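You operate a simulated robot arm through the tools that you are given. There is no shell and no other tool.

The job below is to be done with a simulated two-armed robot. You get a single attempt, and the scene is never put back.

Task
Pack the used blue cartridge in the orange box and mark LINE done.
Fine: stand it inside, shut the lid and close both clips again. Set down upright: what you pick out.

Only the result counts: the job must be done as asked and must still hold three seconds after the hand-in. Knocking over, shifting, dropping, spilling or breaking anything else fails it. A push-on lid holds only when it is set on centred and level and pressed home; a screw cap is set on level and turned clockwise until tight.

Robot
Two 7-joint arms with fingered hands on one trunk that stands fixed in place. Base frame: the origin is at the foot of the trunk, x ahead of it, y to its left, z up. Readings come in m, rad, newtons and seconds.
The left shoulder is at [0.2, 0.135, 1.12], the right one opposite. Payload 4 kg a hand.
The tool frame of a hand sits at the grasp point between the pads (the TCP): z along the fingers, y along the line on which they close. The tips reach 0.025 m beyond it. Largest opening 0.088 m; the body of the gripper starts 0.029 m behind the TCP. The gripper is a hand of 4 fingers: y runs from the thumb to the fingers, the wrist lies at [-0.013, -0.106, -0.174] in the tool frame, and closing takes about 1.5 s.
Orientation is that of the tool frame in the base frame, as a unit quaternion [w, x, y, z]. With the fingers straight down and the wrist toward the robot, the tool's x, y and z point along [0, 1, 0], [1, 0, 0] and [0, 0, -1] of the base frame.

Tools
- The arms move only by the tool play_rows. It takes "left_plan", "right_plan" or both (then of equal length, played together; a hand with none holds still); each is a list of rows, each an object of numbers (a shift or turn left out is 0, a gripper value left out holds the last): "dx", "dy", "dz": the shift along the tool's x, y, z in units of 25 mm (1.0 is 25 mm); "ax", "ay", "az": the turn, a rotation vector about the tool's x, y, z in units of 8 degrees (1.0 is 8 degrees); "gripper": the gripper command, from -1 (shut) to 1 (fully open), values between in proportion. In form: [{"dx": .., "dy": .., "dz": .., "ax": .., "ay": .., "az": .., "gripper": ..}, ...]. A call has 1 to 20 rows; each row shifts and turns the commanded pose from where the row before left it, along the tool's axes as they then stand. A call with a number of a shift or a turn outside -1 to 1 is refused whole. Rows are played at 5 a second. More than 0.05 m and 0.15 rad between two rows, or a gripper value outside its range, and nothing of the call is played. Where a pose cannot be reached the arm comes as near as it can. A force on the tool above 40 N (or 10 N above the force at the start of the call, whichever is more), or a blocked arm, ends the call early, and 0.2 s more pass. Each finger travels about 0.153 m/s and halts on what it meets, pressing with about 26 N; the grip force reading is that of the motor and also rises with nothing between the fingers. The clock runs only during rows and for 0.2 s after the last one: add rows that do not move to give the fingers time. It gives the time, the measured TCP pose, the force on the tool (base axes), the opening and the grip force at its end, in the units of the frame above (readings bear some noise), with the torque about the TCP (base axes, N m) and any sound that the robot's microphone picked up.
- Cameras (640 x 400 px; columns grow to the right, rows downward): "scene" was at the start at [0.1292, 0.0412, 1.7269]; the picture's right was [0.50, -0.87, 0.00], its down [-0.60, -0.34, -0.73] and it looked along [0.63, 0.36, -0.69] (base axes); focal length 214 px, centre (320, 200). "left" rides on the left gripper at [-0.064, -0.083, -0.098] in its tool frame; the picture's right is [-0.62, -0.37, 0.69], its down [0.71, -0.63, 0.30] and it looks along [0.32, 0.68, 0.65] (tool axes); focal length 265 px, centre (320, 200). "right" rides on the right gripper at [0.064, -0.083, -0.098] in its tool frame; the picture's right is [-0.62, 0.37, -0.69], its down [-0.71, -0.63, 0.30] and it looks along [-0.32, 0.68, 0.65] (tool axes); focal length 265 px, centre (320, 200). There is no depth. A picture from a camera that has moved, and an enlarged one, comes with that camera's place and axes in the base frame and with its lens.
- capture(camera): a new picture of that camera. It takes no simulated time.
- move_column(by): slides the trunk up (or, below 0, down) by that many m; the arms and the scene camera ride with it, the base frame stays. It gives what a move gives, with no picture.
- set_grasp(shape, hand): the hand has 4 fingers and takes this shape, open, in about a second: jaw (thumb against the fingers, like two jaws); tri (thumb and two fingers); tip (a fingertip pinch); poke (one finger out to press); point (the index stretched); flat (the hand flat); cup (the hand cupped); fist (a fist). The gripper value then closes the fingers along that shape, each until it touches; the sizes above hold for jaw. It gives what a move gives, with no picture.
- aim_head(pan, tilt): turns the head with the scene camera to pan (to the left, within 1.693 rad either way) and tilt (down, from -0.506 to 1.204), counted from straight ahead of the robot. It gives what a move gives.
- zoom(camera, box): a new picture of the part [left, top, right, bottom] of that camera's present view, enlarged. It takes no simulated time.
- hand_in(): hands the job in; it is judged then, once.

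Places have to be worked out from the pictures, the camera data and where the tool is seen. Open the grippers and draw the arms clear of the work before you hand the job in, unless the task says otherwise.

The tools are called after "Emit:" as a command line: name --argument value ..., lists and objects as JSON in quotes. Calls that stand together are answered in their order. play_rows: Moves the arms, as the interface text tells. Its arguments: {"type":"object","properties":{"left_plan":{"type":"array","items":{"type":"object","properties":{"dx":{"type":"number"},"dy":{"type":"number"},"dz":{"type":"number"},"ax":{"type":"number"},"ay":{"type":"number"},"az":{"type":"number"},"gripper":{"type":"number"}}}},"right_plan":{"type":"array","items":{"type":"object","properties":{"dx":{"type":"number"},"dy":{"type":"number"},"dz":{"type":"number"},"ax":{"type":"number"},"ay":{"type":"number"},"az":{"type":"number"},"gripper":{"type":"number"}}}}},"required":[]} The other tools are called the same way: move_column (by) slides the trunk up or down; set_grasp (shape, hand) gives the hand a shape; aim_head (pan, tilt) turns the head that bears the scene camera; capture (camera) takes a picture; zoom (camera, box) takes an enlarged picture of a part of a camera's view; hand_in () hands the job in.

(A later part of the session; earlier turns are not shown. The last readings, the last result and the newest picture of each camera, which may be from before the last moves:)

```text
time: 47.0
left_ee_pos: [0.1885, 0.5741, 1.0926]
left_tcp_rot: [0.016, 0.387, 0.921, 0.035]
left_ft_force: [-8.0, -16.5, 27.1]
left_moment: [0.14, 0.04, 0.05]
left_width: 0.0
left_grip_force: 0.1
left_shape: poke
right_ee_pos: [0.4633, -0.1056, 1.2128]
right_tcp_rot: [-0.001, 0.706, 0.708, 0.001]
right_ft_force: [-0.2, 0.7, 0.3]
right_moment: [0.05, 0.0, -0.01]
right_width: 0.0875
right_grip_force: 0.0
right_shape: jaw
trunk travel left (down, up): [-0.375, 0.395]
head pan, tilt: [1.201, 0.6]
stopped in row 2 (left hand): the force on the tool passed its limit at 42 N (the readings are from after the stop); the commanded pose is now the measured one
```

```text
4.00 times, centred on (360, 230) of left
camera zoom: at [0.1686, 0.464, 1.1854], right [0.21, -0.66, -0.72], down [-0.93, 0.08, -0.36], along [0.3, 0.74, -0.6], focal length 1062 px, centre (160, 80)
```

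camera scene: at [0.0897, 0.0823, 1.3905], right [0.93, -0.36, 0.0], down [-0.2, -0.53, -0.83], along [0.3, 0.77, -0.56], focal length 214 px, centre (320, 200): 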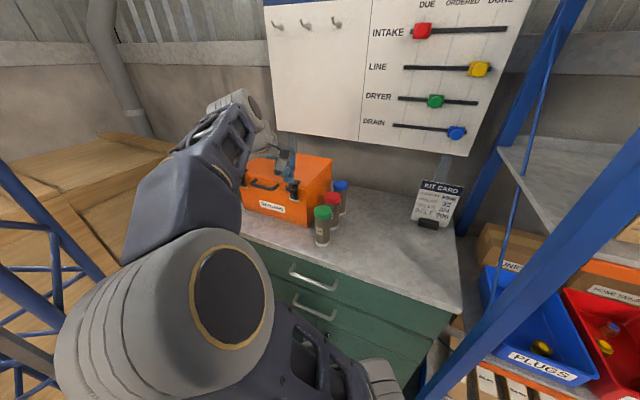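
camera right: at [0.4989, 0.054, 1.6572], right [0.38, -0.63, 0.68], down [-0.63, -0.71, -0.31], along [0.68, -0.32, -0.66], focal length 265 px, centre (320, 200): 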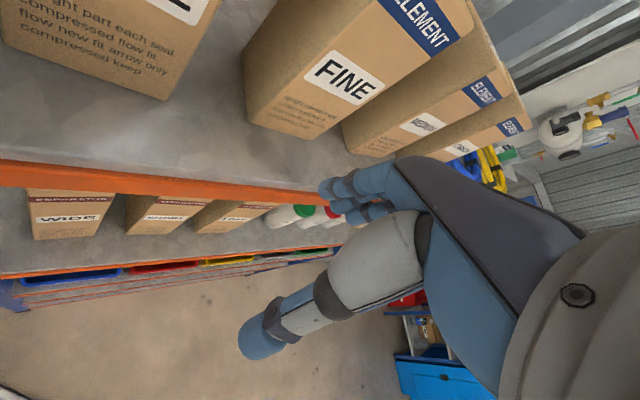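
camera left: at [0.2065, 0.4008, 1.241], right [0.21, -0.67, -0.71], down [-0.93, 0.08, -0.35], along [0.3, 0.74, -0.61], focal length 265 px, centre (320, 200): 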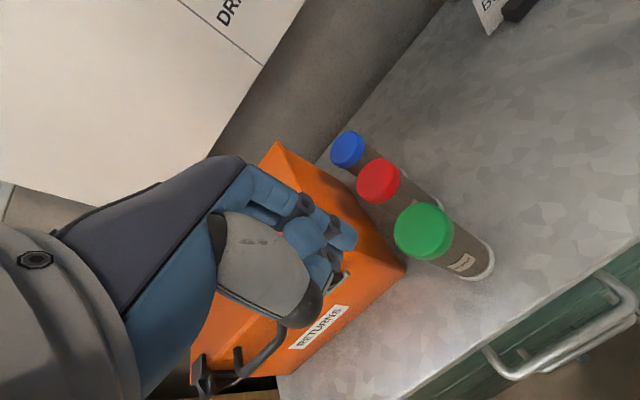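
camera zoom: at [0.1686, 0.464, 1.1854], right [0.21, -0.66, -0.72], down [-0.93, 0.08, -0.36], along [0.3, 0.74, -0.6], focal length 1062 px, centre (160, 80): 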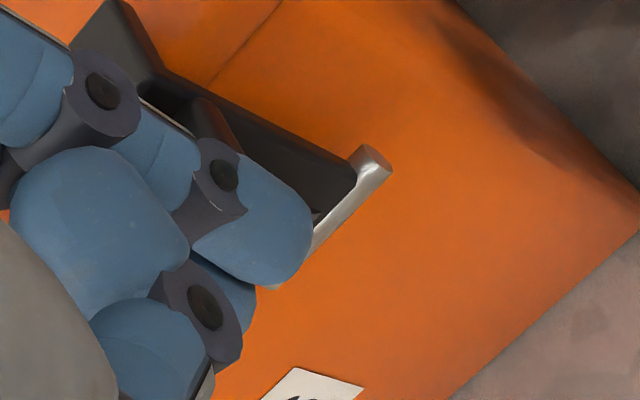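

Pressing only pushes the clip inward (the force line runs through its body), so I'll pinch the tab by its sides and pull it outward instead. I raise the hand 8 cm, take the tip-pinch shape and turn it so it closes along the wall direction.

Emit:
play_rows --left_plan '[{"dz": -0.6, "dy": -0.2}, {"dz": -0.8}, {"dz": -0.8}, {"dz": -0.8}, {"dz": -0.4}, {}]'

Emit:
set_grasp --hand "left" --shape "tip"

Emit:
play_rows --left_plan '[{"az": -1}, {"az": -1}, {"az": -1}, {"az": -1}, {"az": -1}, {"az": -1}, {"az": -1}, {"az": -1}, {"az": -1}, {"az": -1}, {"az": -1}, {"az": -0.25}, {}]'

Emit:
capture --camera "scene"

Emit:
capture --camera "left"

```text
time: 48.4
left_ee_pos: [0.1798, 0.5668, 1.1765]
left_tcp_rot: [0.016, 0.387, 0.921, 0.032]
left_ft_force: [1.1, -0.2, 0.4]
left_moment: [0.01, -0.02, -0.04]
left_width: 0.0
left_grip_force: 0.2
left_shape: poke
right_ee_pos: [0.4642, -0.1043, 1.2127]
right_tcp_rot: [0.0, 0.707, 0.708, 0.0]
right_ft_force: [0.9, -0.3, 0.1]
right_moment: [-0.01, 0.0, -0.03]
right_width: 0.0876
right_grip_force: 0.0
right_shape: jaw
trunk travel left (down, up): [-0.375, 0.395]
head pan, tilt: [1.201, 0.6]
```

```text
time: 49.3
left_ee_pos: [0.1807, 0.5666, 1.1769]
left_tcp_rot: [0.016, 0.387, 0.922, 0.033]
left_ft_force: [0.5, 0.9, 0.2]
left_moment: [-0.03, 0.03, -0.01]
left_width: 0.0879
left_grip_force: 0.3
left_shape: tip
right_ee_pos: [0.4645, -0.1038, 1.2122]
right_tcp_rot: [0.0, 0.706, 0.708, 0.0]
right_ft_force: [0.2, 0.5, 0.0]
right_moment: [0.0, -0.01, 0.01]
right_width: 0.0878
right_grip_force: 0.0
right_shape: jaw
trunk travel left (down, up): [-0.375, 0.395]
head pan, tilt: [1.201, 0.6]
```

```text
time: 52.1
left_ee_pos: [0.1812, 0.5662, 1.1758]
left_tcp_rot: [0.035, -0.378, 0.925, 0.011]
left_ft_force: [-1.0, 0.5, 0.0]
left_moment: [0.04, 0.01, 0.0]
left_width: 0.088
left_grip_force: 0.0
left_shape: tip
right_ee_pos: [0.4639, -0.1041, 1.2129]
right_tcp_rot: [0.0, 0.706, 0.708, 0.0]
right_ft_force: [0.8, 0.0, -0.1]
right_moment: [0.03, 0.0, 0.02]
right_width: 0.0877
right_grip_force: 0.1
right_shape: jaw
trunk travel left (down, up): [-0.375, 0.395]
head pan, tilt: [1.201, 0.6]
```

```text
taken
camera scene: at [0.0897, 0.0823, 1.3905], right [0.93, -0.36, 0.0], down [-0.2, -0.53, -0.83], along [0.3, 0.77, -0.56], focal length 214 px, centre (320, 200)
```

scene: 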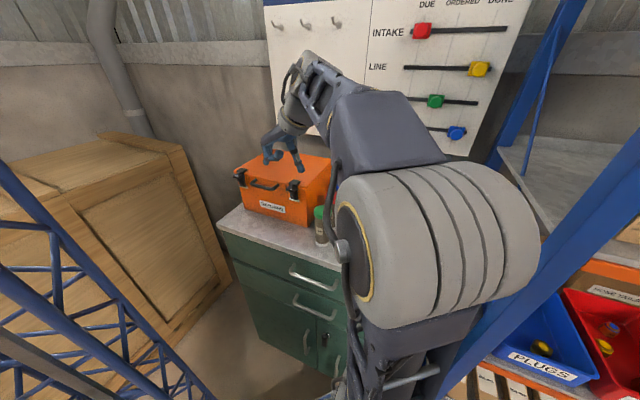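

```text
taken
camera left: at [0.2795, 0.5468, 1.2786], right [0.74, 0.2, -0.64], down [-0.05, -0.93, -0.35], along [-0.67, 0.29, -0.68], focal length 265 px, centre (320, 200)
```

left: 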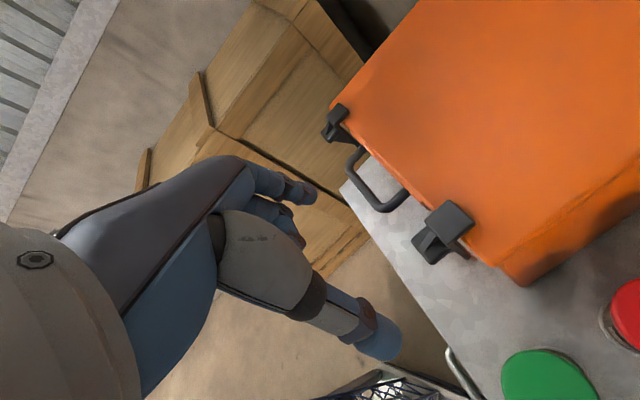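

The elbow is now on the right, well away from the mast, and both clips are in plain view. I zoom with the hand camera on the right clip to locate its tab.

Emit:
zoom --camera "left" --box '[380, 170, 500, 290]'

Emit:
zoom --camera "scene" --box '[225, 115, 345, 215]'

Emit:
zoom --camera "scene" --box '[275, 170, 315, 205]'

```text
3.33 times, centred on (440, 230) of left
camera zoom: at [0.2795, 0.5468, 1.2786], right [0.74, 0.2, -0.64], down [-0.05, -0.93, -0.35], along [-0.67, 0.29, -0.68], focal length 885 px, centre (-80, 100)
```

zoom: 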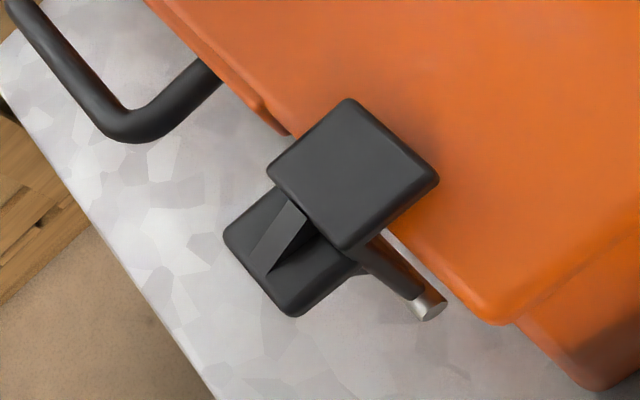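

```text
4.00 times, centred on (285, 165) of scene
camera zoom: at [0.0897, 0.0823, 1.3905], right [0.93, -0.36, 0.0], down [-0.2, -0.53, -0.83], along [0.3, 0.77, -0.56], focal length 858 px, centre (460, 340)
```

zoom: 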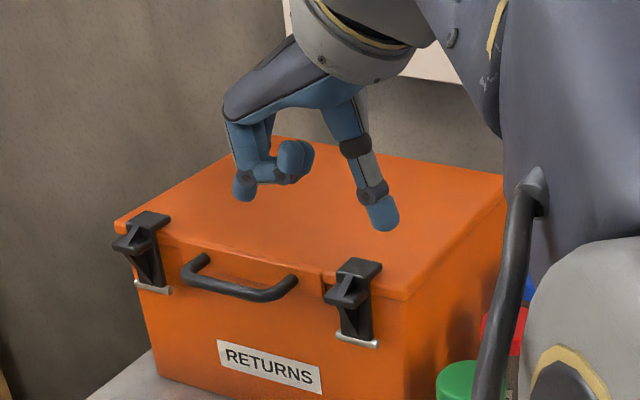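

```text
11.43 times, centred on (295, 188) of scene
camera zoom: at [0.0897, 0.0823, 1.3905], right [0.93, -0.36, 0.0], down [-0.2, -0.53, -0.83], along [0.3, 0.77, -0.56], focal length 2451 px, centre (606, 343)
```

zoom: 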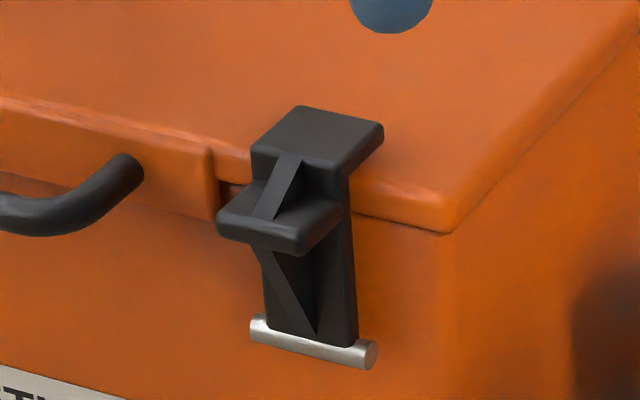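

The clip's tab centre is at e1≈0.560, e2≈-0.276, z≈1.072 and is ~24 mm wide; the handle's end is ~3 cm to its left, so I close the pinch to ~42 mm first. I then come over the tab, stopping with the fingertips just above it.

Emit:
play_rows --left_plan '[{"gripper": -0.05}, {"dx": -0.34, "dy": 0.03}, {"dx": -0.34, "dz": 0.6}, {"dz": 0.6}, {"dz": 0.6}, {"dz": 0.4}, {}]'

Emit:
capture --camera "left"

Emit:
zoom --camera "scene" --box '[265, 155, 325, 205]'

```text
time: 53.7
left_ee_pos: [0.1951, 0.5827, 1.1223]
left_tcp_rot: [0.035, -0.377, 0.926, 0.012]
left_ft_force: [-0.9, -0.1, -0.3]
left_moment: [0.02, -0.02, 0.02]
left_width: 0.0425
left_grip_force: 0.1
left_shape: tip
right_ee_pos: [0.4647, -0.104, 1.2124]
right_tcp_rot: [-0.001, 0.707, 0.708, 0.0]
right_ft_force: [0.2, -0.2, -0.8]
right_moment: [0.0, -0.02, 0.01]
right_width: 0.088
right_grip_force: 0.1
right_shape: jaw
trunk travel left (down, up): [-0.375, 0.395]
head pan, tilt: [1.201, 0.6]
```

```text
taken
camera left: at [0.2928, 0.5622, 1.2256], right [0.74, 0.2, -0.64], down [-0.05, -0.93, -0.35], along [-0.67, 0.29, -0.68], focal length 265 px, centre (320, 200)
```

left: 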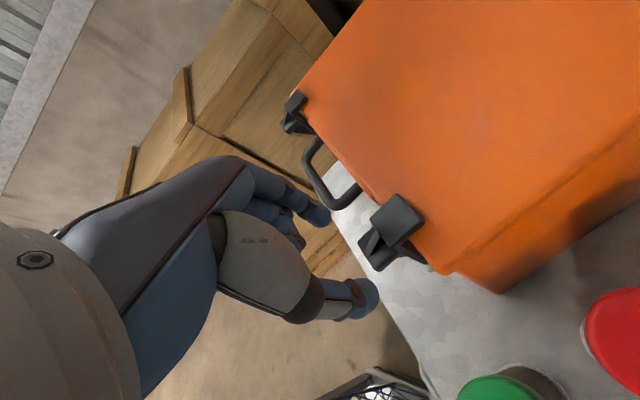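

```text
8.00 times, centred on (295, 180) of scene
camera zoom: at [0.0897, 0.0823, 1.3905], right [0.93, -0.36, 0.0], down [-0.2, -0.53, -0.83], along [0.3, 0.77, -0.56], focal length 1716 px, centre (520, 360)
```

zoom: 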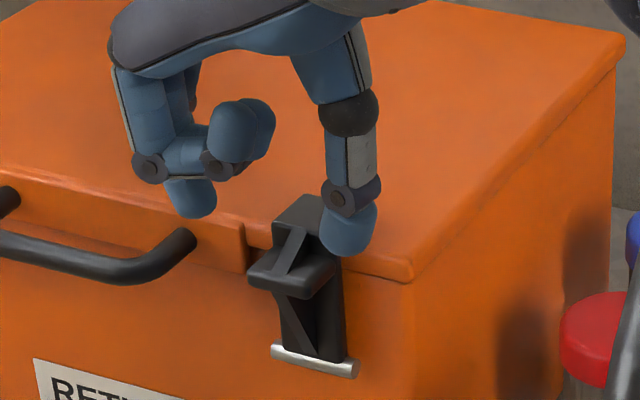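

The tips straddle the tab with the index clear of the handle by ~8 mm. I lower so the pads come to the tab's sides.

Emit:
play_rows --left_plan '[{"dx": -0.12, "dz": 0.4}, {"dz": 0.5}, {"dz": 0.5}, {"dz": 0.5}, {}]'

Emit:
zoom --camera "left" --box '[260, 140, 460, 300]'

Emit:
zoom --camera "scene" --box '[265, 155, 325, 205]'

```text
time: 54.9
left_ee_pos: [0.2002, 0.5865, 1.0772]
left_tcp_rot: [0.035, -0.379, 0.925, 0.011]
left_ft_force: [0.9, -0.5, 0.3]
left_moment: [0.02, -0.02, 0.0]
left_width: 0.0424
left_grip_force: 0.1
left_shape: tip
right_ee_pos: [0.4639, -0.1052, 1.2143]
right_tcp_rot: [0.0, 0.707, 0.707, 0.0]
right_ft_force: [-0.2, 0.2, -0.2]
right_moment: [0.01, 0.0, -0.01]
right_width: 0.0875
right_grip_force: 0.1
right_shape: jaw
trunk travel left (down, up): [-0.375, 0.395]
head pan, tilt: [1.201, 0.6]
```

```text
2.50 times, centred on (360, 220) of left
camera zoom: at [0.2987, 0.5658, 1.1789], right [0.74, 0.2, -0.64], down [-0.05, -0.93, -0.35], along [-0.67, 0.29, -0.68], focal length 664 px, centre (220, 150)
```

zoom: 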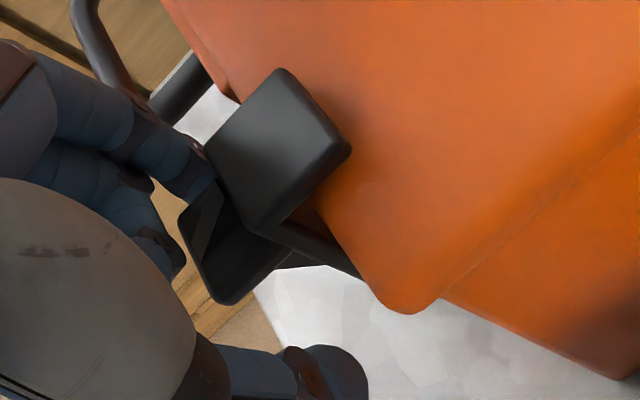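

```text
8.00 times, centred on (295, 180) of scene
camera zoom: at [0.0897, 0.0823, 1.3905], right [0.93, -0.36, 0.0], down [-0.2, -0.53, -0.83], along [0.3, 0.77, -0.56], focal length 1716 px, centre (520, 360)
```

zoom: 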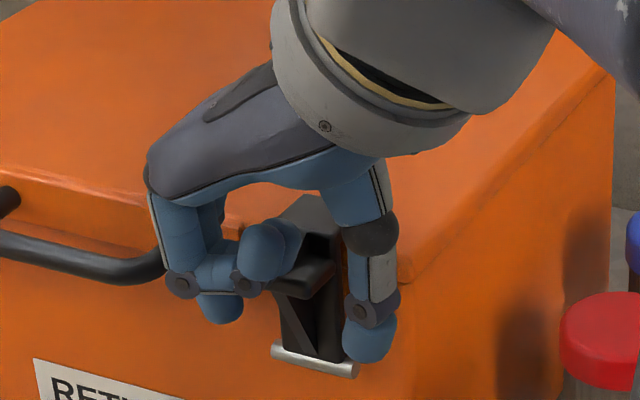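

The fingers straddle the clip: index on its left, thumb on its right. I close the pinch.

Emit:
play_rows --left_plan '[{"gripper": -1}, {}, {}, {}, {}, {}]'

Emit:
zoom --camera "left" --box '[260, 140, 460, 300]'

Emit:
zoom --camera "scene" --box '[265, 155, 325, 205]'

```text
time: 56.3
left_ee_pos: [0.2002, 0.5858, 1.0752]
left_tcp_rot: [0.034, -0.379, 0.925, 0.011]
left_ft_force: [-1.8, -0.1, -26.8]
left_moment: [-0.02, 0.09, 0.04]
left_width: 0.0183
left_grip_force: 26.2
left_shape: tip
right_ee_pos: [0.4633, -0.1035, 1.2122]
right_tcp_rot: [-0.001, 0.707, 0.708, 0.0]
right_ft_force: [0.5, -0.1, -0.7]
right_moment: [0.0, 0.02, -0.01]
right_width: 0.0877
right_grip_force: 0.0
right_shape: jaw
trunk travel left (down, up): [-0.375, 0.395]
head pan, tilt: [1.201, 0.6]
```

```text
2.50 times, centred on (360, 220) of left
camera zoom: at [0.2989, 0.5661, 1.1778], right [0.74, 0.2, -0.64], down [-0.05, -0.94, -0.35], along [-0.67, 0.29, -0.68], focal length 664 px, centre (220, 150)
```

zoom: 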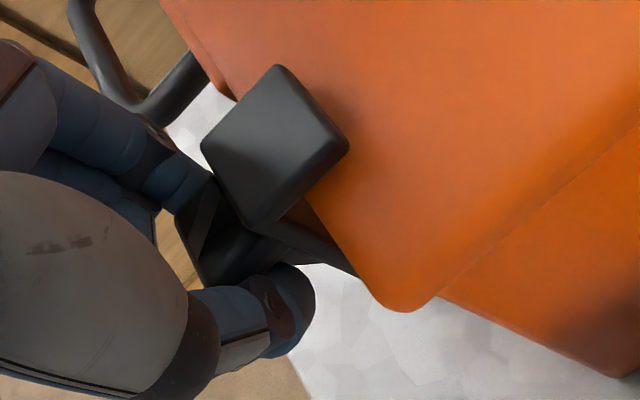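

```text
8.00 times, centred on (295, 180) of scene
camera zoom: at [0.0898, 0.0828, 1.3903], right [0.93, -0.36, 0.0], down [-0.2, -0.53, -0.82], along [0.3, 0.77, -0.57], focal length 1716 px, centre (520, 360)
```

zoom: 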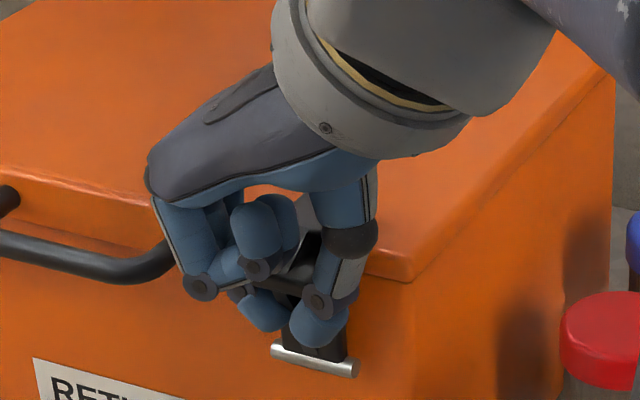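

The fingertips have closed under the tab and grip the clip (18 mm, 26 N), pulling the hand down. I pull outward with a slight descent in small steps.

Emit:
play_rows --left_plan '[{"dz": 0.12}, {"dx": 0.2, "dz": 0.06}, {"dx": 0.2, "dz": 0.06}, {"dx": 0.2, "dz": 0.08}, {}]'

Emit:
zoom --camera "scene" --box '[265, 155, 325, 205]'

Emit:
zoom --camera "left" --box '[260, 140, 460, 300]'

```text
time: 57.5
left_ee_pos: [0.1915, 0.5763, 1.0658]
left_tcp_rot: [0.035, -0.378, 0.925, 0.011]
left_ft_force: [8.7, 8.8, -10.7]
left_moment: [0.08, 0.04, -0.09]
left_width: 0.0198
left_grip_force: 25.8
left_shape: tip
right_ee_pos: [0.4643, -0.1019, 1.2131]
right_tcp_rot: [0.0, 0.706, 0.708, -0.001]
right_ft_force: [0.2, -0.4, -0.2]
right_moment: [-0.01, -0.02, -0.01]
right_width: 0.0875
right_grip_force: 0.0
right_shape: jaw
trunk travel left (down, up): [-0.375, 0.395]
head pan, tilt: [1.201, 0.6]
```

```text
8.00 times, centred on (295, 180) of scene
camera zoom: at [0.0901, 0.0829, 1.3904], right [0.93, -0.36, 0.0], down [-0.2, -0.53, -0.82], along [0.3, 0.77, -0.57], focal length 1716 px, centre (520, 360)
```

zoom: 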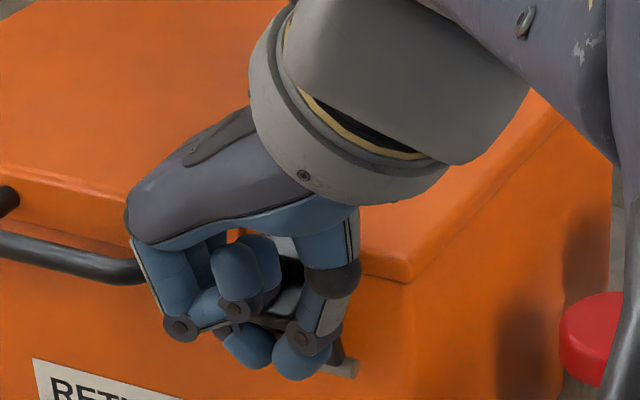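

```text
2.50 times, centred on (360, 220) of left
camera zoom: at [0.2896, 0.5569, 1.1693], right [0.74, 0.2, -0.64], down [-0.05, -0.93, -0.35], along [-0.67, 0.29, -0.68], focal length 664 px, centre (220, 150)
```

zoom: 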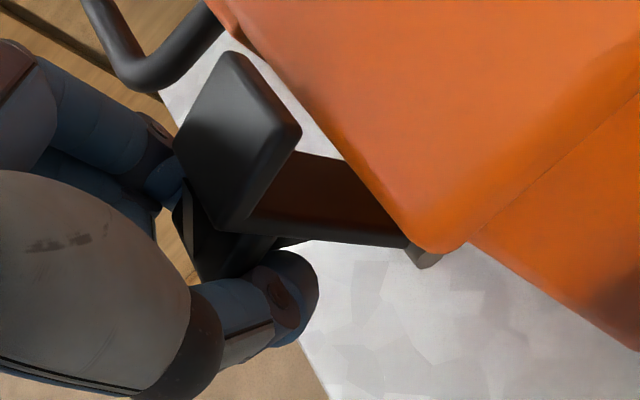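

The clip has come off the lid. I continue along the arc outward and down.

Emit:
play_rows --left_plan '[{"dx": 0.2, "dz": 0.15}, {"dx": 0.2, "dz": 0.2}, {"dx": 0.15, "dz": 0.25}, {"dx": 0.1, "dz": 0.25}, {}]'

Emit:
zoom --camera "scene" --box '[265, 155, 325, 205]'

Emit:
zoom --camera "left" --box '[260, 140, 460, 300]'

```text
time: 58.7
left_ee_pos: [0.1802, 0.5664, 1.0432]
left_tcp_rot: [0.036, -0.377, 0.925, 0.012]
left_ft_force: [14.7, 17.2, -3.0]
left_moment: [0.11, -0.09, -0.18]
left_width: 0.0207
left_grip_force: 26.0
left_shape: tip
right_ee_pos: [0.4647, -0.1033, 1.214]
right_tcp_rot: [-0.001, 0.707, 0.707, -0.001]
right_ft_force: [-0.1, 0.1, -0.3]
right_moment: [-0.03, -0.03, 0.02]
right_width: 0.0876
right_grip_force: 0.1
right_shape: jaw
trunk travel left (down, up): [-0.375, 0.395]
head pan, tilt: [1.201, 0.6]
```

```text
8.00 times, centred on (295, 180) of scene
camera zoom: at [0.0903, 0.083, 1.3905], right [0.93, -0.36, 0.0], down [-0.2, -0.53, -0.82], along [0.3, 0.77, -0.57], focal length 1716 px, centre (520, 360)
```

zoom: 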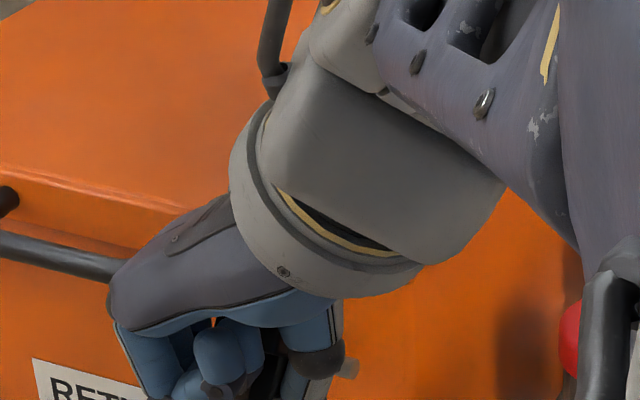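

```text
2.50 times, centred on (360, 220) of left
camera zoom: at [0.2792, 0.5462, 1.1459], right [0.74, 0.2, -0.64], down [-0.05, -0.93, -0.35], along [-0.67, 0.29, -0.68], focal length 664 px, centre (220, 150)
```

zoom: 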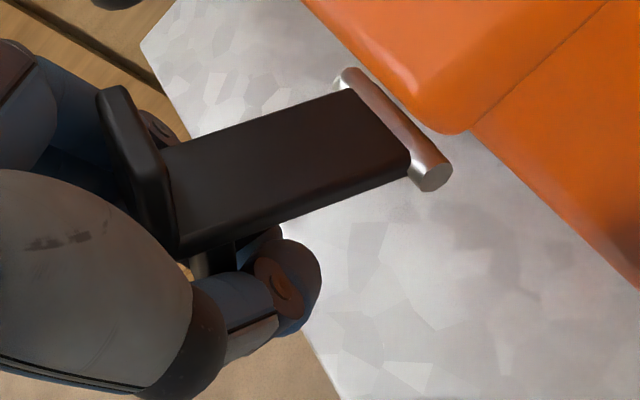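

The clip stands about 85° open. I open the fingers moderately, draw the hand outward off the clip, then up, and look.

Emit:
play_rows --left_plan '[{"gripper": 0.1}, {}, {"dx": 0.5}, {"dx": 0.6}, {"dx": 0.7}, {"dx": 0.6, "dz": -0.4}, {"dz": -0.8}, {"dz": -0.8}, {"dz": -0.8}, {"dz": -0.8}, {}]'

Emit:
capture --camera "scene"

Emit:
capture --camera "left"

```text
time: 61.1
left_ee_pos: [0.1321, 0.5194, 1.13]
left_tcp_rot: [0.035, -0.378, 0.925, 0.012]
left_ft_force: [0.0, 0.6, 0.1]
left_moment: [0.0, -0.02, 0.03]
left_width: 0.0481
left_grip_force: 0.1
left_shape: tip
right_ee_pos: [0.4633, -0.1045, 1.2131]
right_tcp_rot: [0.0, 0.707, 0.708, 0.0]
right_ft_force: [0.4, -0.9, 0.2]
right_moment: [0.02, 0.01, -0.01]
right_width: 0.0878
right_grip_force: 0.1
right_shape: jaw
trunk travel left (down, up): [-0.375, 0.395]
head pan, tilt: [1.201, 0.6]
```

```text
taken
camera scene: at [0.0897, 0.0823, 1.3905], right [0.93, -0.36, 0.0], down [-0.2, -0.53, -0.83], along [0.3, 0.77, -0.56], focal length 214 px, centre (320, 200)
```

scene: 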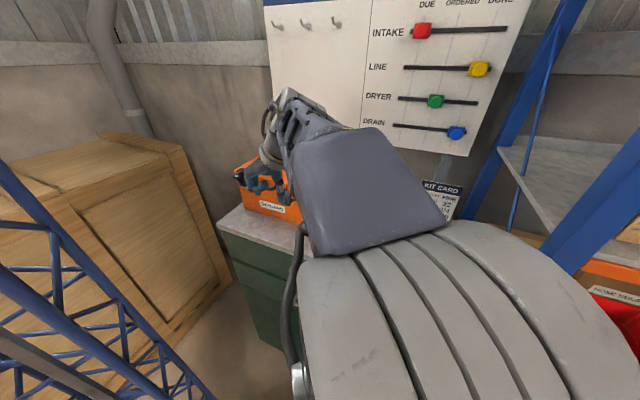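

```text
taken
camera left: at [0.2305, 0.4995, 1.2331], right [0.74, 0.2, -0.64], down [-0.05, -0.93, -0.35], along [-0.67, 0.29, -0.68], focal length 265 px, centre (320, 200)
```

left: 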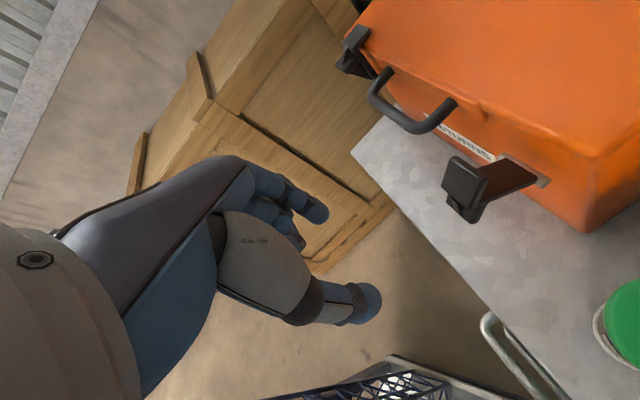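

The right clip stays open by itself. For the left clip, which is farther from the shoulder, I raise the column 0.1 m and move the hand left in front of it, staying high.

Emit:
move_column --by 0.1

Emit:
play_rows --left_plan '[{"dy": 0.9, "dz": 0.2}, {"dy": 0.9, "dz": 0.2}, {"dy": 0.9, "dz": 0.2}, {"dy": 0.9, "dz": 0.2}, {"dy": 0.9, "dz": 0.2}, {"dy": 0.9, "dx": -0.5}, {"dy": 0.9, "dx": -0.5}, {"dy": 0.9, "dx": -0.5}, {"dy": 0.4, "dx": -0.5}, {}]'

Emit:
capture --camera "scene"

Emit:
capture --camera "left"

```text
time: 62.4
left_ee_pos: [0.1323, 0.5192, 1.2299]
left_tcp_rot: [0.035, -0.378, 0.925, 0.012]
left_ft_force: [-0.5, -0.5, -0.3]
left_moment: [0.02, 0.01, 0.01]
left_width: 0.0479
left_grip_force: 0.0
left_shape: tip
right_ee_pos: [0.4639, -0.1043, 1.3129]
right_tcp_rot: [0.0, 0.706, 0.708, 0.0]
right_ft_force: [-0.5, 0.4, -0.7]
right_moment: [0.04, 0.01, 0.0]
right_width: 0.0875
right_grip_force: 0.1
right_shape: jaw
trunk travel left (down, up): [-0.475, 0.295]
head pan, tilt: [1.201, 0.6]
```

```text
time: 64.6
left_ee_pos: [0.0361, 0.6912, 1.2091]
left_tcp_rot: [0.035, -0.378, 0.925, 0.011]
left_ft_force: [-0.3, -0.1, 0.5]
left_moment: [0.03, 0.01, -0.04]
left_width: 0.048
left_grip_force: 0.0
left_shape: tip
right_ee_pos: [0.4637, -0.1039, 1.3139]
right_tcp_rot: [-0.001, 0.707, 0.708, 0.0]
right_ft_force: [0.1, 0.4, 0.5]
right_moment: [0.03, -0.01, 0.03]
right_width: 0.0877
right_grip_force: 0.1
right_shape: jaw
trunk travel left (down, up): [-0.475, 0.295]
head pan, tilt: [1.201, 0.6]
```

```text
taken
camera scene: at [0.0897, 0.0823, 1.4905], right [0.93, -0.36, 0.0], down [-0.2, -0.53, -0.83], along [0.3, 0.77, -0.56], focal length 214 px, centre (320, 200)
```

scene: 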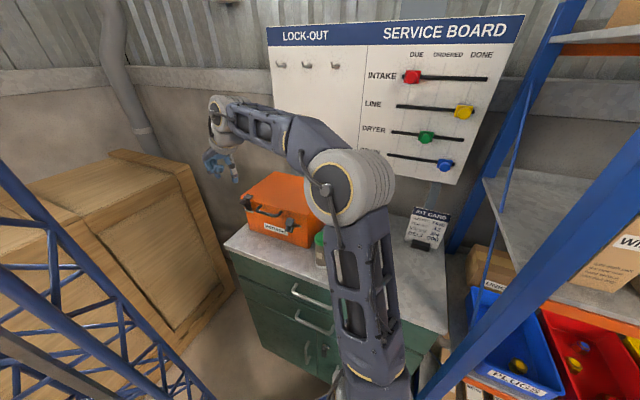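

```text
taken
camera left: at [0.1352, 0.6708, 1.3123], right [0.74, 0.2, -0.64], down [-0.05, -0.93, -0.35], along [-0.67, 0.29, -0.68], focal length 265 px, centre (320, 200)
```

left: 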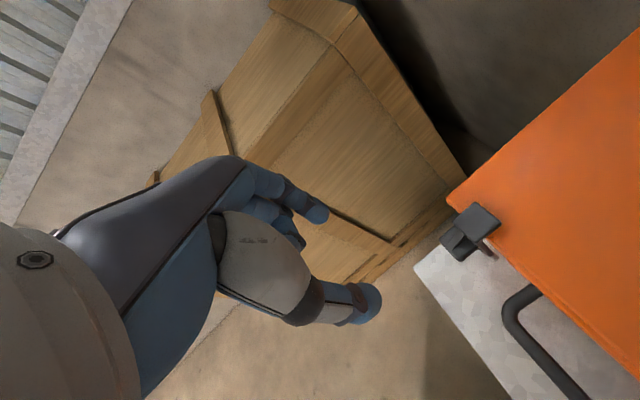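

The left clip is clear to see and the arm is well placed. I zoom in to locate the left clip relative to the right one.

Emit:
zoom --camera "left" --box '[410, 160, 530, 280]'

Emit:
zoom --camera "scene" --box '[195, 140, 325, 250]'

```text
3.33 times, centred on (470, 220) of left
camera zoom: at [0.1352, 0.6708, 1.3123], right [0.74, 0.2, -0.64], down [-0.05, -0.93, -0.35], along [-0.67, 0.29, -0.68], focal length 885 px, centre (-180, 133)
```

zoom: 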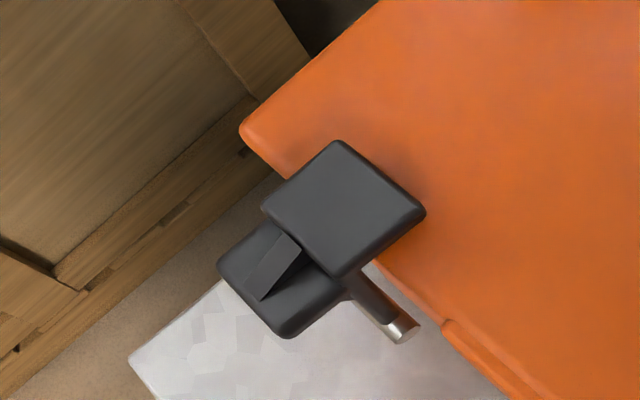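

```text
3.64 times, centred on (260, 195) of scene
camera zoom: at [0.0897, 0.0823, 1.4905], right [0.93, -0.36, 0.0], down [-0.2, -0.53, -0.83], along [0.3, 0.77, -0.56], focal length 780 px, centre (538, 218)
```

zoom: 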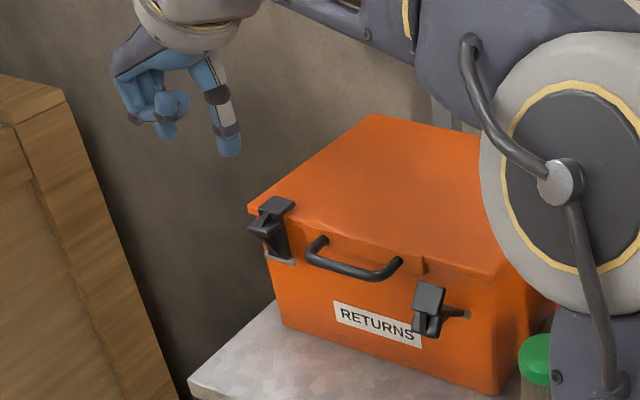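

The left clip lies 0.190 m left of the right one, so the grasp TCP should be e1 0.556, e2 -0.463, z 1.076. I narrow the pinch to ~36 mm (handle end is near the thumb) and come down to just above.

Emit:
play_rows --left_plan '[{"gripper": -0.17, "dx": -0.4}, {"dx": -0.4, "dz": 0.5}, {"dx": -0.49, "dz": 0.8}, {"dz": 0.8}, {"dz": 0.8}, {"dz": 0.6}, {}]'

Emit:
zoom --camera "scene" --box '[215, 170, 295, 240]'

Emit:
zoom --camera "left" --box '[260, 140, 460, 300]'

```text
time: 66.2
left_ee_pos: [0.0646, 0.7188, 1.1227]
left_tcp_rot: [0.035, -0.378, 0.925, 0.012]
left_ft_force: [-0.9, -0.9, 0.1]
left_moment: [0.0, -0.02, -0.03]
left_width: 0.0371
left_grip_force: 0.0
left_shape: tip
right_ee_pos: [0.4641, -0.1034, 1.3127]
right_tcp_rot: [0.0, 0.706, 0.708, -0.001]
right_ft_force: [-0.7, -0.1, -0.3]
right_moment: [0.01, 0.01, 0.0]
right_width: 0.0876
right_grip_force: 0.1
right_shape: jaw
trunk travel left (down, up): [-0.475, 0.295]
head pan, tilt: [1.201, 0.6]
```

```text
5.71 times, centred on (255, 205) of scene
camera zoom: at [0.0897, 0.0823, 1.4905], right [0.93, -0.36, 0.0], down [-0.2, -0.53, -0.83], along [0.3, 0.77, -0.56], focal length 1226 px, centre (691, 171)
```

zoom: 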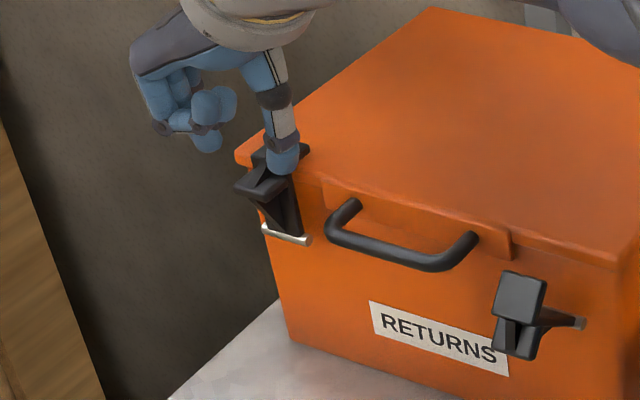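

```text
2.50 times, centred on (360, 220) of left
camera zoom: at [0.1631, 0.6993, 1.2257], right [0.74, 0.2, -0.64], down [-0.05, -0.93, -0.35], along [-0.67, 0.29, -0.68], focal length 664 px, centre (220, 150)
```

zoom: 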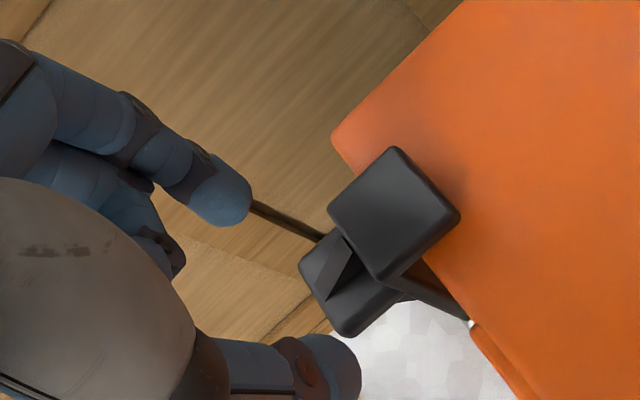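

Well aligned. I lower the last 47 mm and then close the pinch.

Emit:
play_rows --left_plan '[{"dz": 0.5}, {"dz": 0.5}, {"dz": 0.5}, {"dz": 0.36}, {}, {"gripper": -1}, {}, {}, {}, {}, {}]'

Emit:
zoom --camera "scene" --box '[215, 170, 295, 240]'

Emit:
zoom --camera "left" --box '[260, 140, 460, 300]'

```text
time: 68.6
left_ee_pos: [0.066, 0.7219, 1.0741]
left_tcp_rot: [0.035, -0.38, 0.924, 0.009]
left_ft_force: [-0.7, -1.8, -24.4]
left_moment: [0.01, 0.05, 0.03]
left_width: 0.0189
left_grip_force: 26.0
left_shape: tip
right_ee_pos: [0.4642, -0.1031, 1.3124]
right_tcp_rot: [0.0, 0.707, 0.707, 0.001]
right_ft_force: [-0.3, 0.5, 0.1]
right_moment: [-0.01, 0.0, 0.0]
right_width: 0.0878
right_grip_force: 0.0
right_shape: jaw
trunk travel left (down, up): [-0.475, 0.295]
head pan, tilt: [1.201, 0.6]
```

```text
5.71 times, centred on (255, 205) of scene
camera zoom: at [0.0898, 0.0829, 1.4903], right [0.93, -0.36, 0.0], down [-0.2, -0.53, -0.82], along [0.3, 0.77, -0.57], focal length 1226 px, centre (691, 171)
```

zoom: 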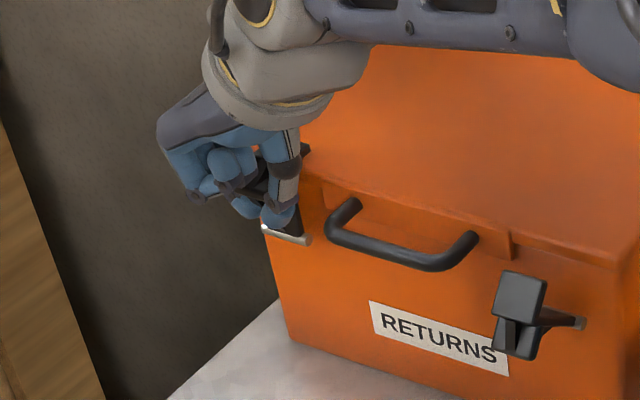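

```text
2.50 times, centred on (360, 220) of left
camera zoom: at [0.1653, 0.7015, 1.178], right [0.74, 0.2, -0.64], down [-0.05, -0.94, -0.35], along [-0.67, 0.29, -0.68], focal length 664 px, centre (220, 150)
```

zoom: 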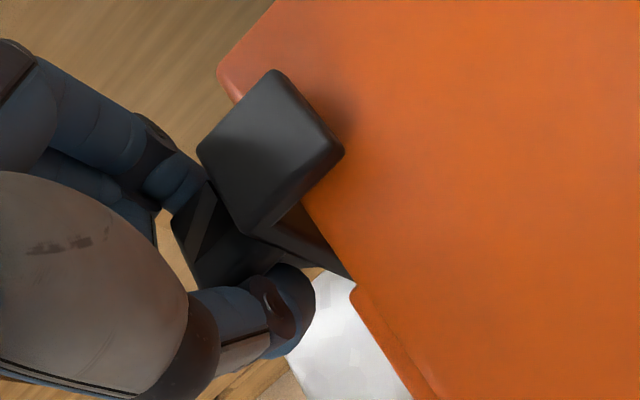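

Same grip as on the right clip (19 mm, hooked under the tab). I pull it out and down along the same arc.

Emit:
play_rows --left_plan '[{"dz": 0.12}, {"dx": 0.2, "dz": 0.06}, {"dx": 0.2, "dz": 0.06}, {"dx": 0.2, "dz": 0.08}, {"dx": 0.2, "dz": 0.15}, {"dx": 0.2, "dz": 0.2}, {"dx": 0.15, "dz": 0.25}, {"dx": 0.1, "dz": 0.25}, {}]'

Emit:
zoom --camera "left" --box '[260, 140, 460, 300]'

Emit:
zoom --camera "scene" --box '[215, 170, 295, 240]'

```text
time: 70.6
left_ee_pos: [0.0467, 0.7006, 1.0448]
left_tcp_rot: [0.034, -0.377, 0.926, 0.011]
left_ft_force: [16.1, 13.4, -3.0]
left_moment: [0.12, -0.09, -0.22]
left_width: 0.0209
left_grip_force: 26.6
left_shape: tip
right_ee_pos: [0.4646, -0.1021, 1.314]
right_tcp_rot: [0.0, 0.707, 0.708, 0.0]
right_ft_force: [-0.4, 0.5, 0.6]
right_moment: [0.04, -0.01, 0.0]
right_width: 0.0876
right_grip_force: 0.0
right_shape: jaw
trunk travel left (down, up): [-0.475, 0.295]
head pan, tilt: [1.201, 0.6]
```

```text
2.50 times, centred on (360, 220) of left
camera zoom: at [0.1455, 0.6817, 1.1476], right [0.74, 0.2, -0.64], down [-0.05, -0.93, -0.35], along [-0.67, 0.29, -0.68], focal length 664 px, centre (220, 150)
```

zoom: 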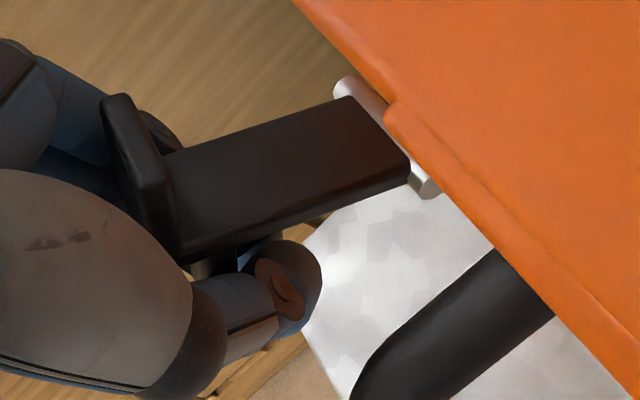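

```text
5.71 times, centred on (255, 205) of scene
camera zoom: at [0.0904, 0.0829, 1.4905], right [0.93, -0.36, 0.0], down [-0.2, -0.53, -0.82], along [0.3, 0.77, -0.57], focal length 1226 px, centre (691, 171)
```

zoom: 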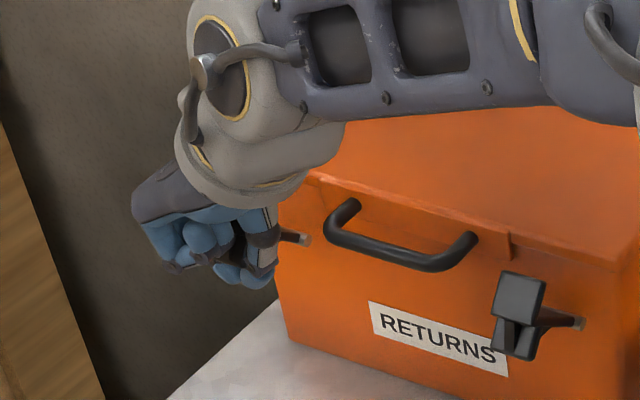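

The left clip is open too. I release it and retreat outward and up as before.

Emit:
play_rows --left_plan '[{"gripper": 0.1}, {}, {"dx": 0.5}, {"dx": 0.6}, {"dx": 0.7}, {"dx": 0.6, "dz": -0.4}, {"dz": -0.8}, {"dz": -0.8}, {"dz": -0.8}, {"dz": -0.8}, {}]'

Emit:
capture --camera "scene"

Emit:
capture --camera "left"

Emit:
zoom --camera "scene" --box '[225, 160, 325, 240]'

```text
time: 73.0
left_ee_pos: [-0.0034, 0.6534, 1.1323]
left_tcp_rot: [0.035, -0.378, 0.925, 0.011]
left_ft_force: [0.5, 0.3, 0.2]
left_moment: [-0.02, -0.01, 0.01]
left_width: 0.048
left_grip_force: 0.1
left_shape: tip
right_ee_pos: [0.4639, -0.1033, 1.3132]
right_tcp_rot: [0.0, 0.706, 0.708, 0.0]
right_ft_force: [0.5, -0.1, 0.5]
right_moment: [-0.01, 0.0, 0.03]
right_width: 0.0878
right_grip_force: 0.0
right_shape: jaw
trunk travel left (down, up): [-0.475, 0.295]
head pan, tilt: [1.201, 0.6]
```

```text
taken
camera scene: at [0.0897, 0.0824, 1.4905], right [0.93, -0.36, 0.0], down [-0.2, -0.53, -0.83], along [0.3, 0.77, -0.56], focal length 214 px, centre (320, 200)
```

scene: 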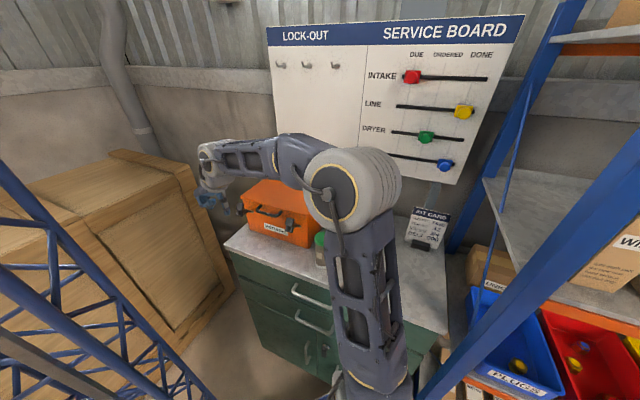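

```text
taken
camera left: at [0.0952, 0.6337, 1.234], right [0.74, 0.2, -0.64], down [-0.05, -0.93, -0.35], along [-0.67, 0.29, -0.68], focal length 265 px, centre (320, 200)
```

left: 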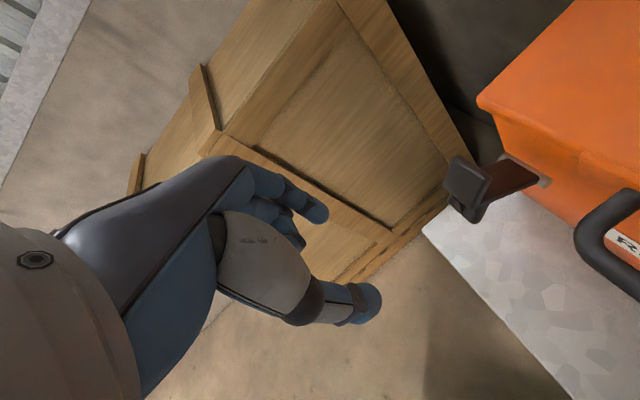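

```text
5.00 times, centred on (275, 200) of scene
camera zoom: at [0.0897, 0.0824, 1.4905], right [0.93, -0.36, 0.0], down [-0.2, -0.53, -0.83], along [0.3, 0.77, -0.56], focal length 1072 px, centre (545, 200)
```

zoom: 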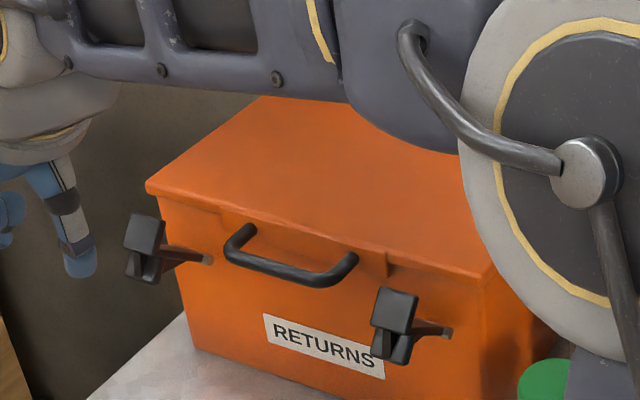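

Both clips are open. I zoom on the flange and handle to see whether the handle belongs to the lid.

Emit:
zoom --camera "scene" --box '[262, 195, 312, 225]'

Emit:
zoom --camera "left" --box '[480, 90, 640, 270]'

```text
12.80 times, centred on (287, 210) of scene
camera zoom: at [0.0897, 0.0824, 1.4905], right [0.93, -0.36, 0.0], down [-0.2, -0.53, -0.83], along [0.3, 0.77, -0.56], focal length 2745 px, centre (742, 72)
```

zoom: 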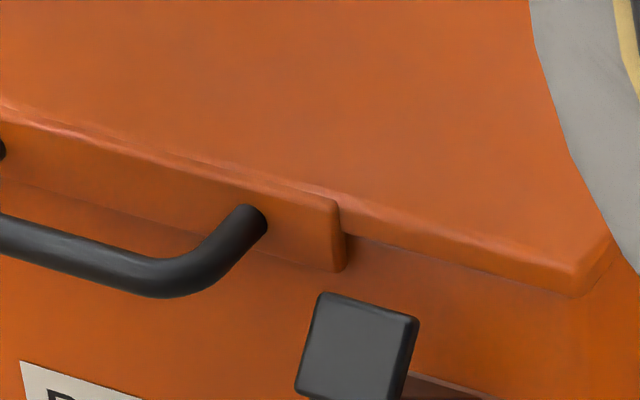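

```text
2.22 times, centred on (560, 180) of left
camera zoom: at [0.0952, 0.6337, 1.234], right [0.74, 0.2, -0.64], down [-0.05, -0.93, -0.35], along [-0.67, 0.29, -0.68], focal length 590 px, centre (-213, 244)
```

zoom: 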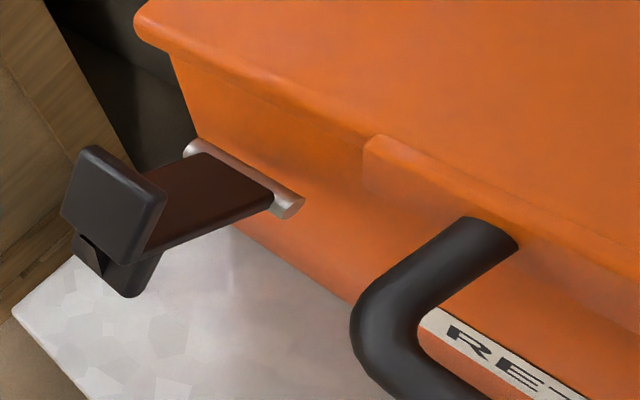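

The handle is fixed to the lid's flange, so I can lift the lid by putting a finger under the handle bar (bar at e1≈0.545, z≈1.073, e2 -0.41…-0.325). I raise the hand, take the poke shape and roll the hand so the finger points toward the wall and slightly down.

Emit:
play_rows --left_plan '[{"dz": -0.8}, {"dz": -0.8}, {"dz": -0.8, "dy": -0.5}, {"dy": -1}, {"dy": -1}, {"dy": -1}, {}]'

Emit:
set_grasp --hand "left" --shape "poke"

Emit:
play_rows --left_plan '[{"ay": -1}, {"ay": -1}, {"ay": -1}, {"ay": -1}, {}]'

Emit:
capture --camera "scene"

```text
time: 74.6
left_ee_pos: [0.0563, 0.588, 1.1911]
left_tcp_rot: [0.035, -0.379, 0.925, 0.011]
left_ft_force: [0.7, 0.3, 0.2]
left_moment: [0.01, 0.0, 0.05]
left_width: 0.0482
left_grip_force: 0.0
left_shape: tip
right_ee_pos: [0.4632, -0.104, 1.3127]
right_tcp_rot: [0.0, 0.706, 0.708, 0.0]
right_ft_force: [0.0, 0.1, -0.5]
right_moment: [-0.01, 0.02, 0.01]
right_width: 0.0875
right_grip_force: 0.1
right_shape: jaw
trunk travel left (down, up): [-0.475, 0.295]
head pan, tilt: [1.201, 0.6]
```

```text
time: 75.5
left_ee_pos: [0.0571, 0.5888, 1.1915]
left_tcp_rot: [0.035, -0.378, 0.925, 0.011]
left_ft_force: [-1.0, -0.2, -0.8]
left_moment: [0.0, 0.02, 0.01]
left_width: 0.0002
left_grip_force: 0.1
left_shape: poke
right_ee_pos: [0.4649, -0.1038, 1.3127]
right_tcp_rot: [0.0, 0.706, 0.708, 0.0]
right_ft_force: [0.7, 0.7, 0.3]
right_moment: [0.01, -0.03, -0.03]
right_width: 0.0879
right_grip_force: 0.1
right_shape: jaw
trunk travel left (down, up): [-0.475, 0.295]
head pan, tilt: [1.201, 0.6]
```

```text
time: 76.7
left_ee_pos: [0.0553, 0.588, 1.191]
left_tcp_rot: [0.29, -0.361, 0.879, 0.117]
left_ft_force: [1.2, -0.7, 0.0]
left_moment: [-0.02, -0.03, 0.04]
left_width: 0.0001
left_grip_force: 0.0
left_shape: poke
right_ee_pos: [0.4627, -0.1038, 1.3126]
right_tcp_rot: [0.0, 0.706, 0.708, 0.0]
right_ft_force: [0.3, -0.2, 0.1]
right_moment: [-0.01, -0.02, -0.01]
right_width: 0.0876
right_grip_force: 0.0
right_shape: jaw
trunk travel left (down, up): [-0.475, 0.295]
head pan, tilt: [1.201, 0.6]
```

```text
taken
camera scene: at [0.0898, 0.0824, 1.4905], right [0.93, -0.36, 0.0], down [-0.2, -0.53, -0.83], along [0.3, 0.77, -0.56], focal length 214 px, centre (320, 200)
```

scene: 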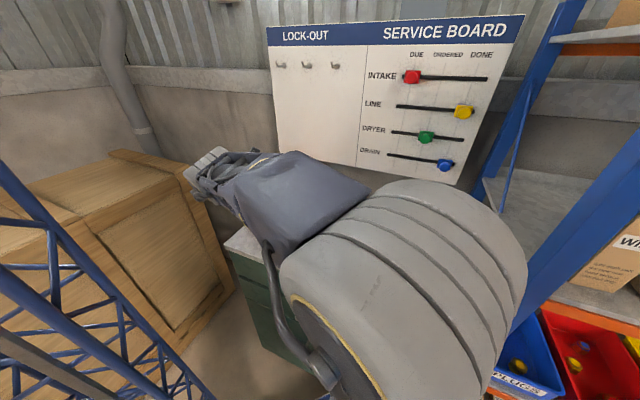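

The elbow remains on the right and clear. I complete the roll to ~64° and view with the hand camera.

Emit:
play_rows --left_plan '[{"ay": -1}, {"ay": -1}, {"ay": -1}, {"ay": -0.5}, {}]'

Emit:
capture --camera "left"

Emit:
capture --camera "scene"

```text
time: 77.9
left_ee_pos: [0.0547, 0.5878, 1.1913]
left_tcp_rot: [0.493, -0.321, 0.784, 0.2]
left_ft_force: [0.8, 0.6, 1.0]
left_moment: [-0.01, 0.01, 0.0]
left_width: 0.0001
left_grip_force: 0.1
left_shape: poke
right_ee_pos: [0.4647, -0.1048, 1.3123]
right_tcp_rot: [0.0, 0.707, 0.708, 0.0]
right_ft_force: [1.0, 0.1, 0.3]
right_moment: [-0.01, -0.03, -0.03]
right_width: 0.0878
right_grip_force: 0.0
right_shape: jaw
trunk travel left (down, up): [-0.475, 0.295]
head pan, tilt: [1.201, 0.6]
```

```text
taken
camera left: at [0.0702, 0.4861, 1.2915], right [0.89, 0.36, 0.26], down [0.42, -0.48, -0.77], along [-0.16, 0.8, -0.58], focal length 265 px, centre (320, 200)
```

left: 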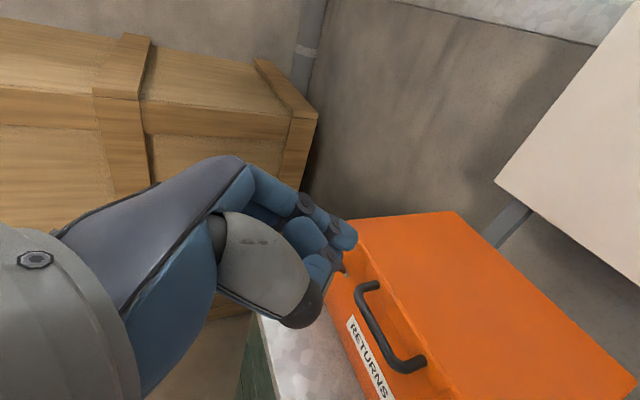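

```text
taken
camera scene: at [0.0898, 0.0823, 1.4905], right [0.93, -0.36, 0.0], down [-0.2, -0.53, -0.83], along [0.3, 0.77, -0.56], focal length 214 px, centre (320, 200)
```

scene: 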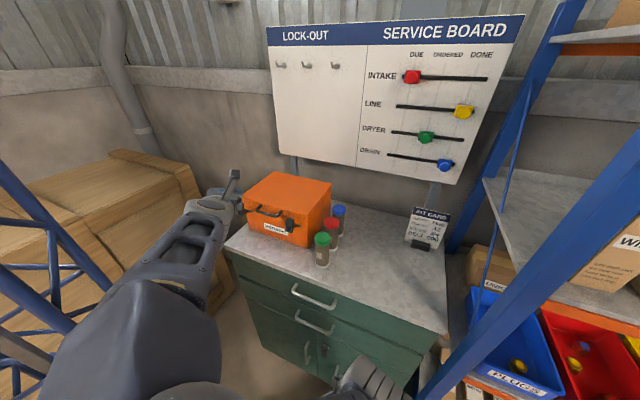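

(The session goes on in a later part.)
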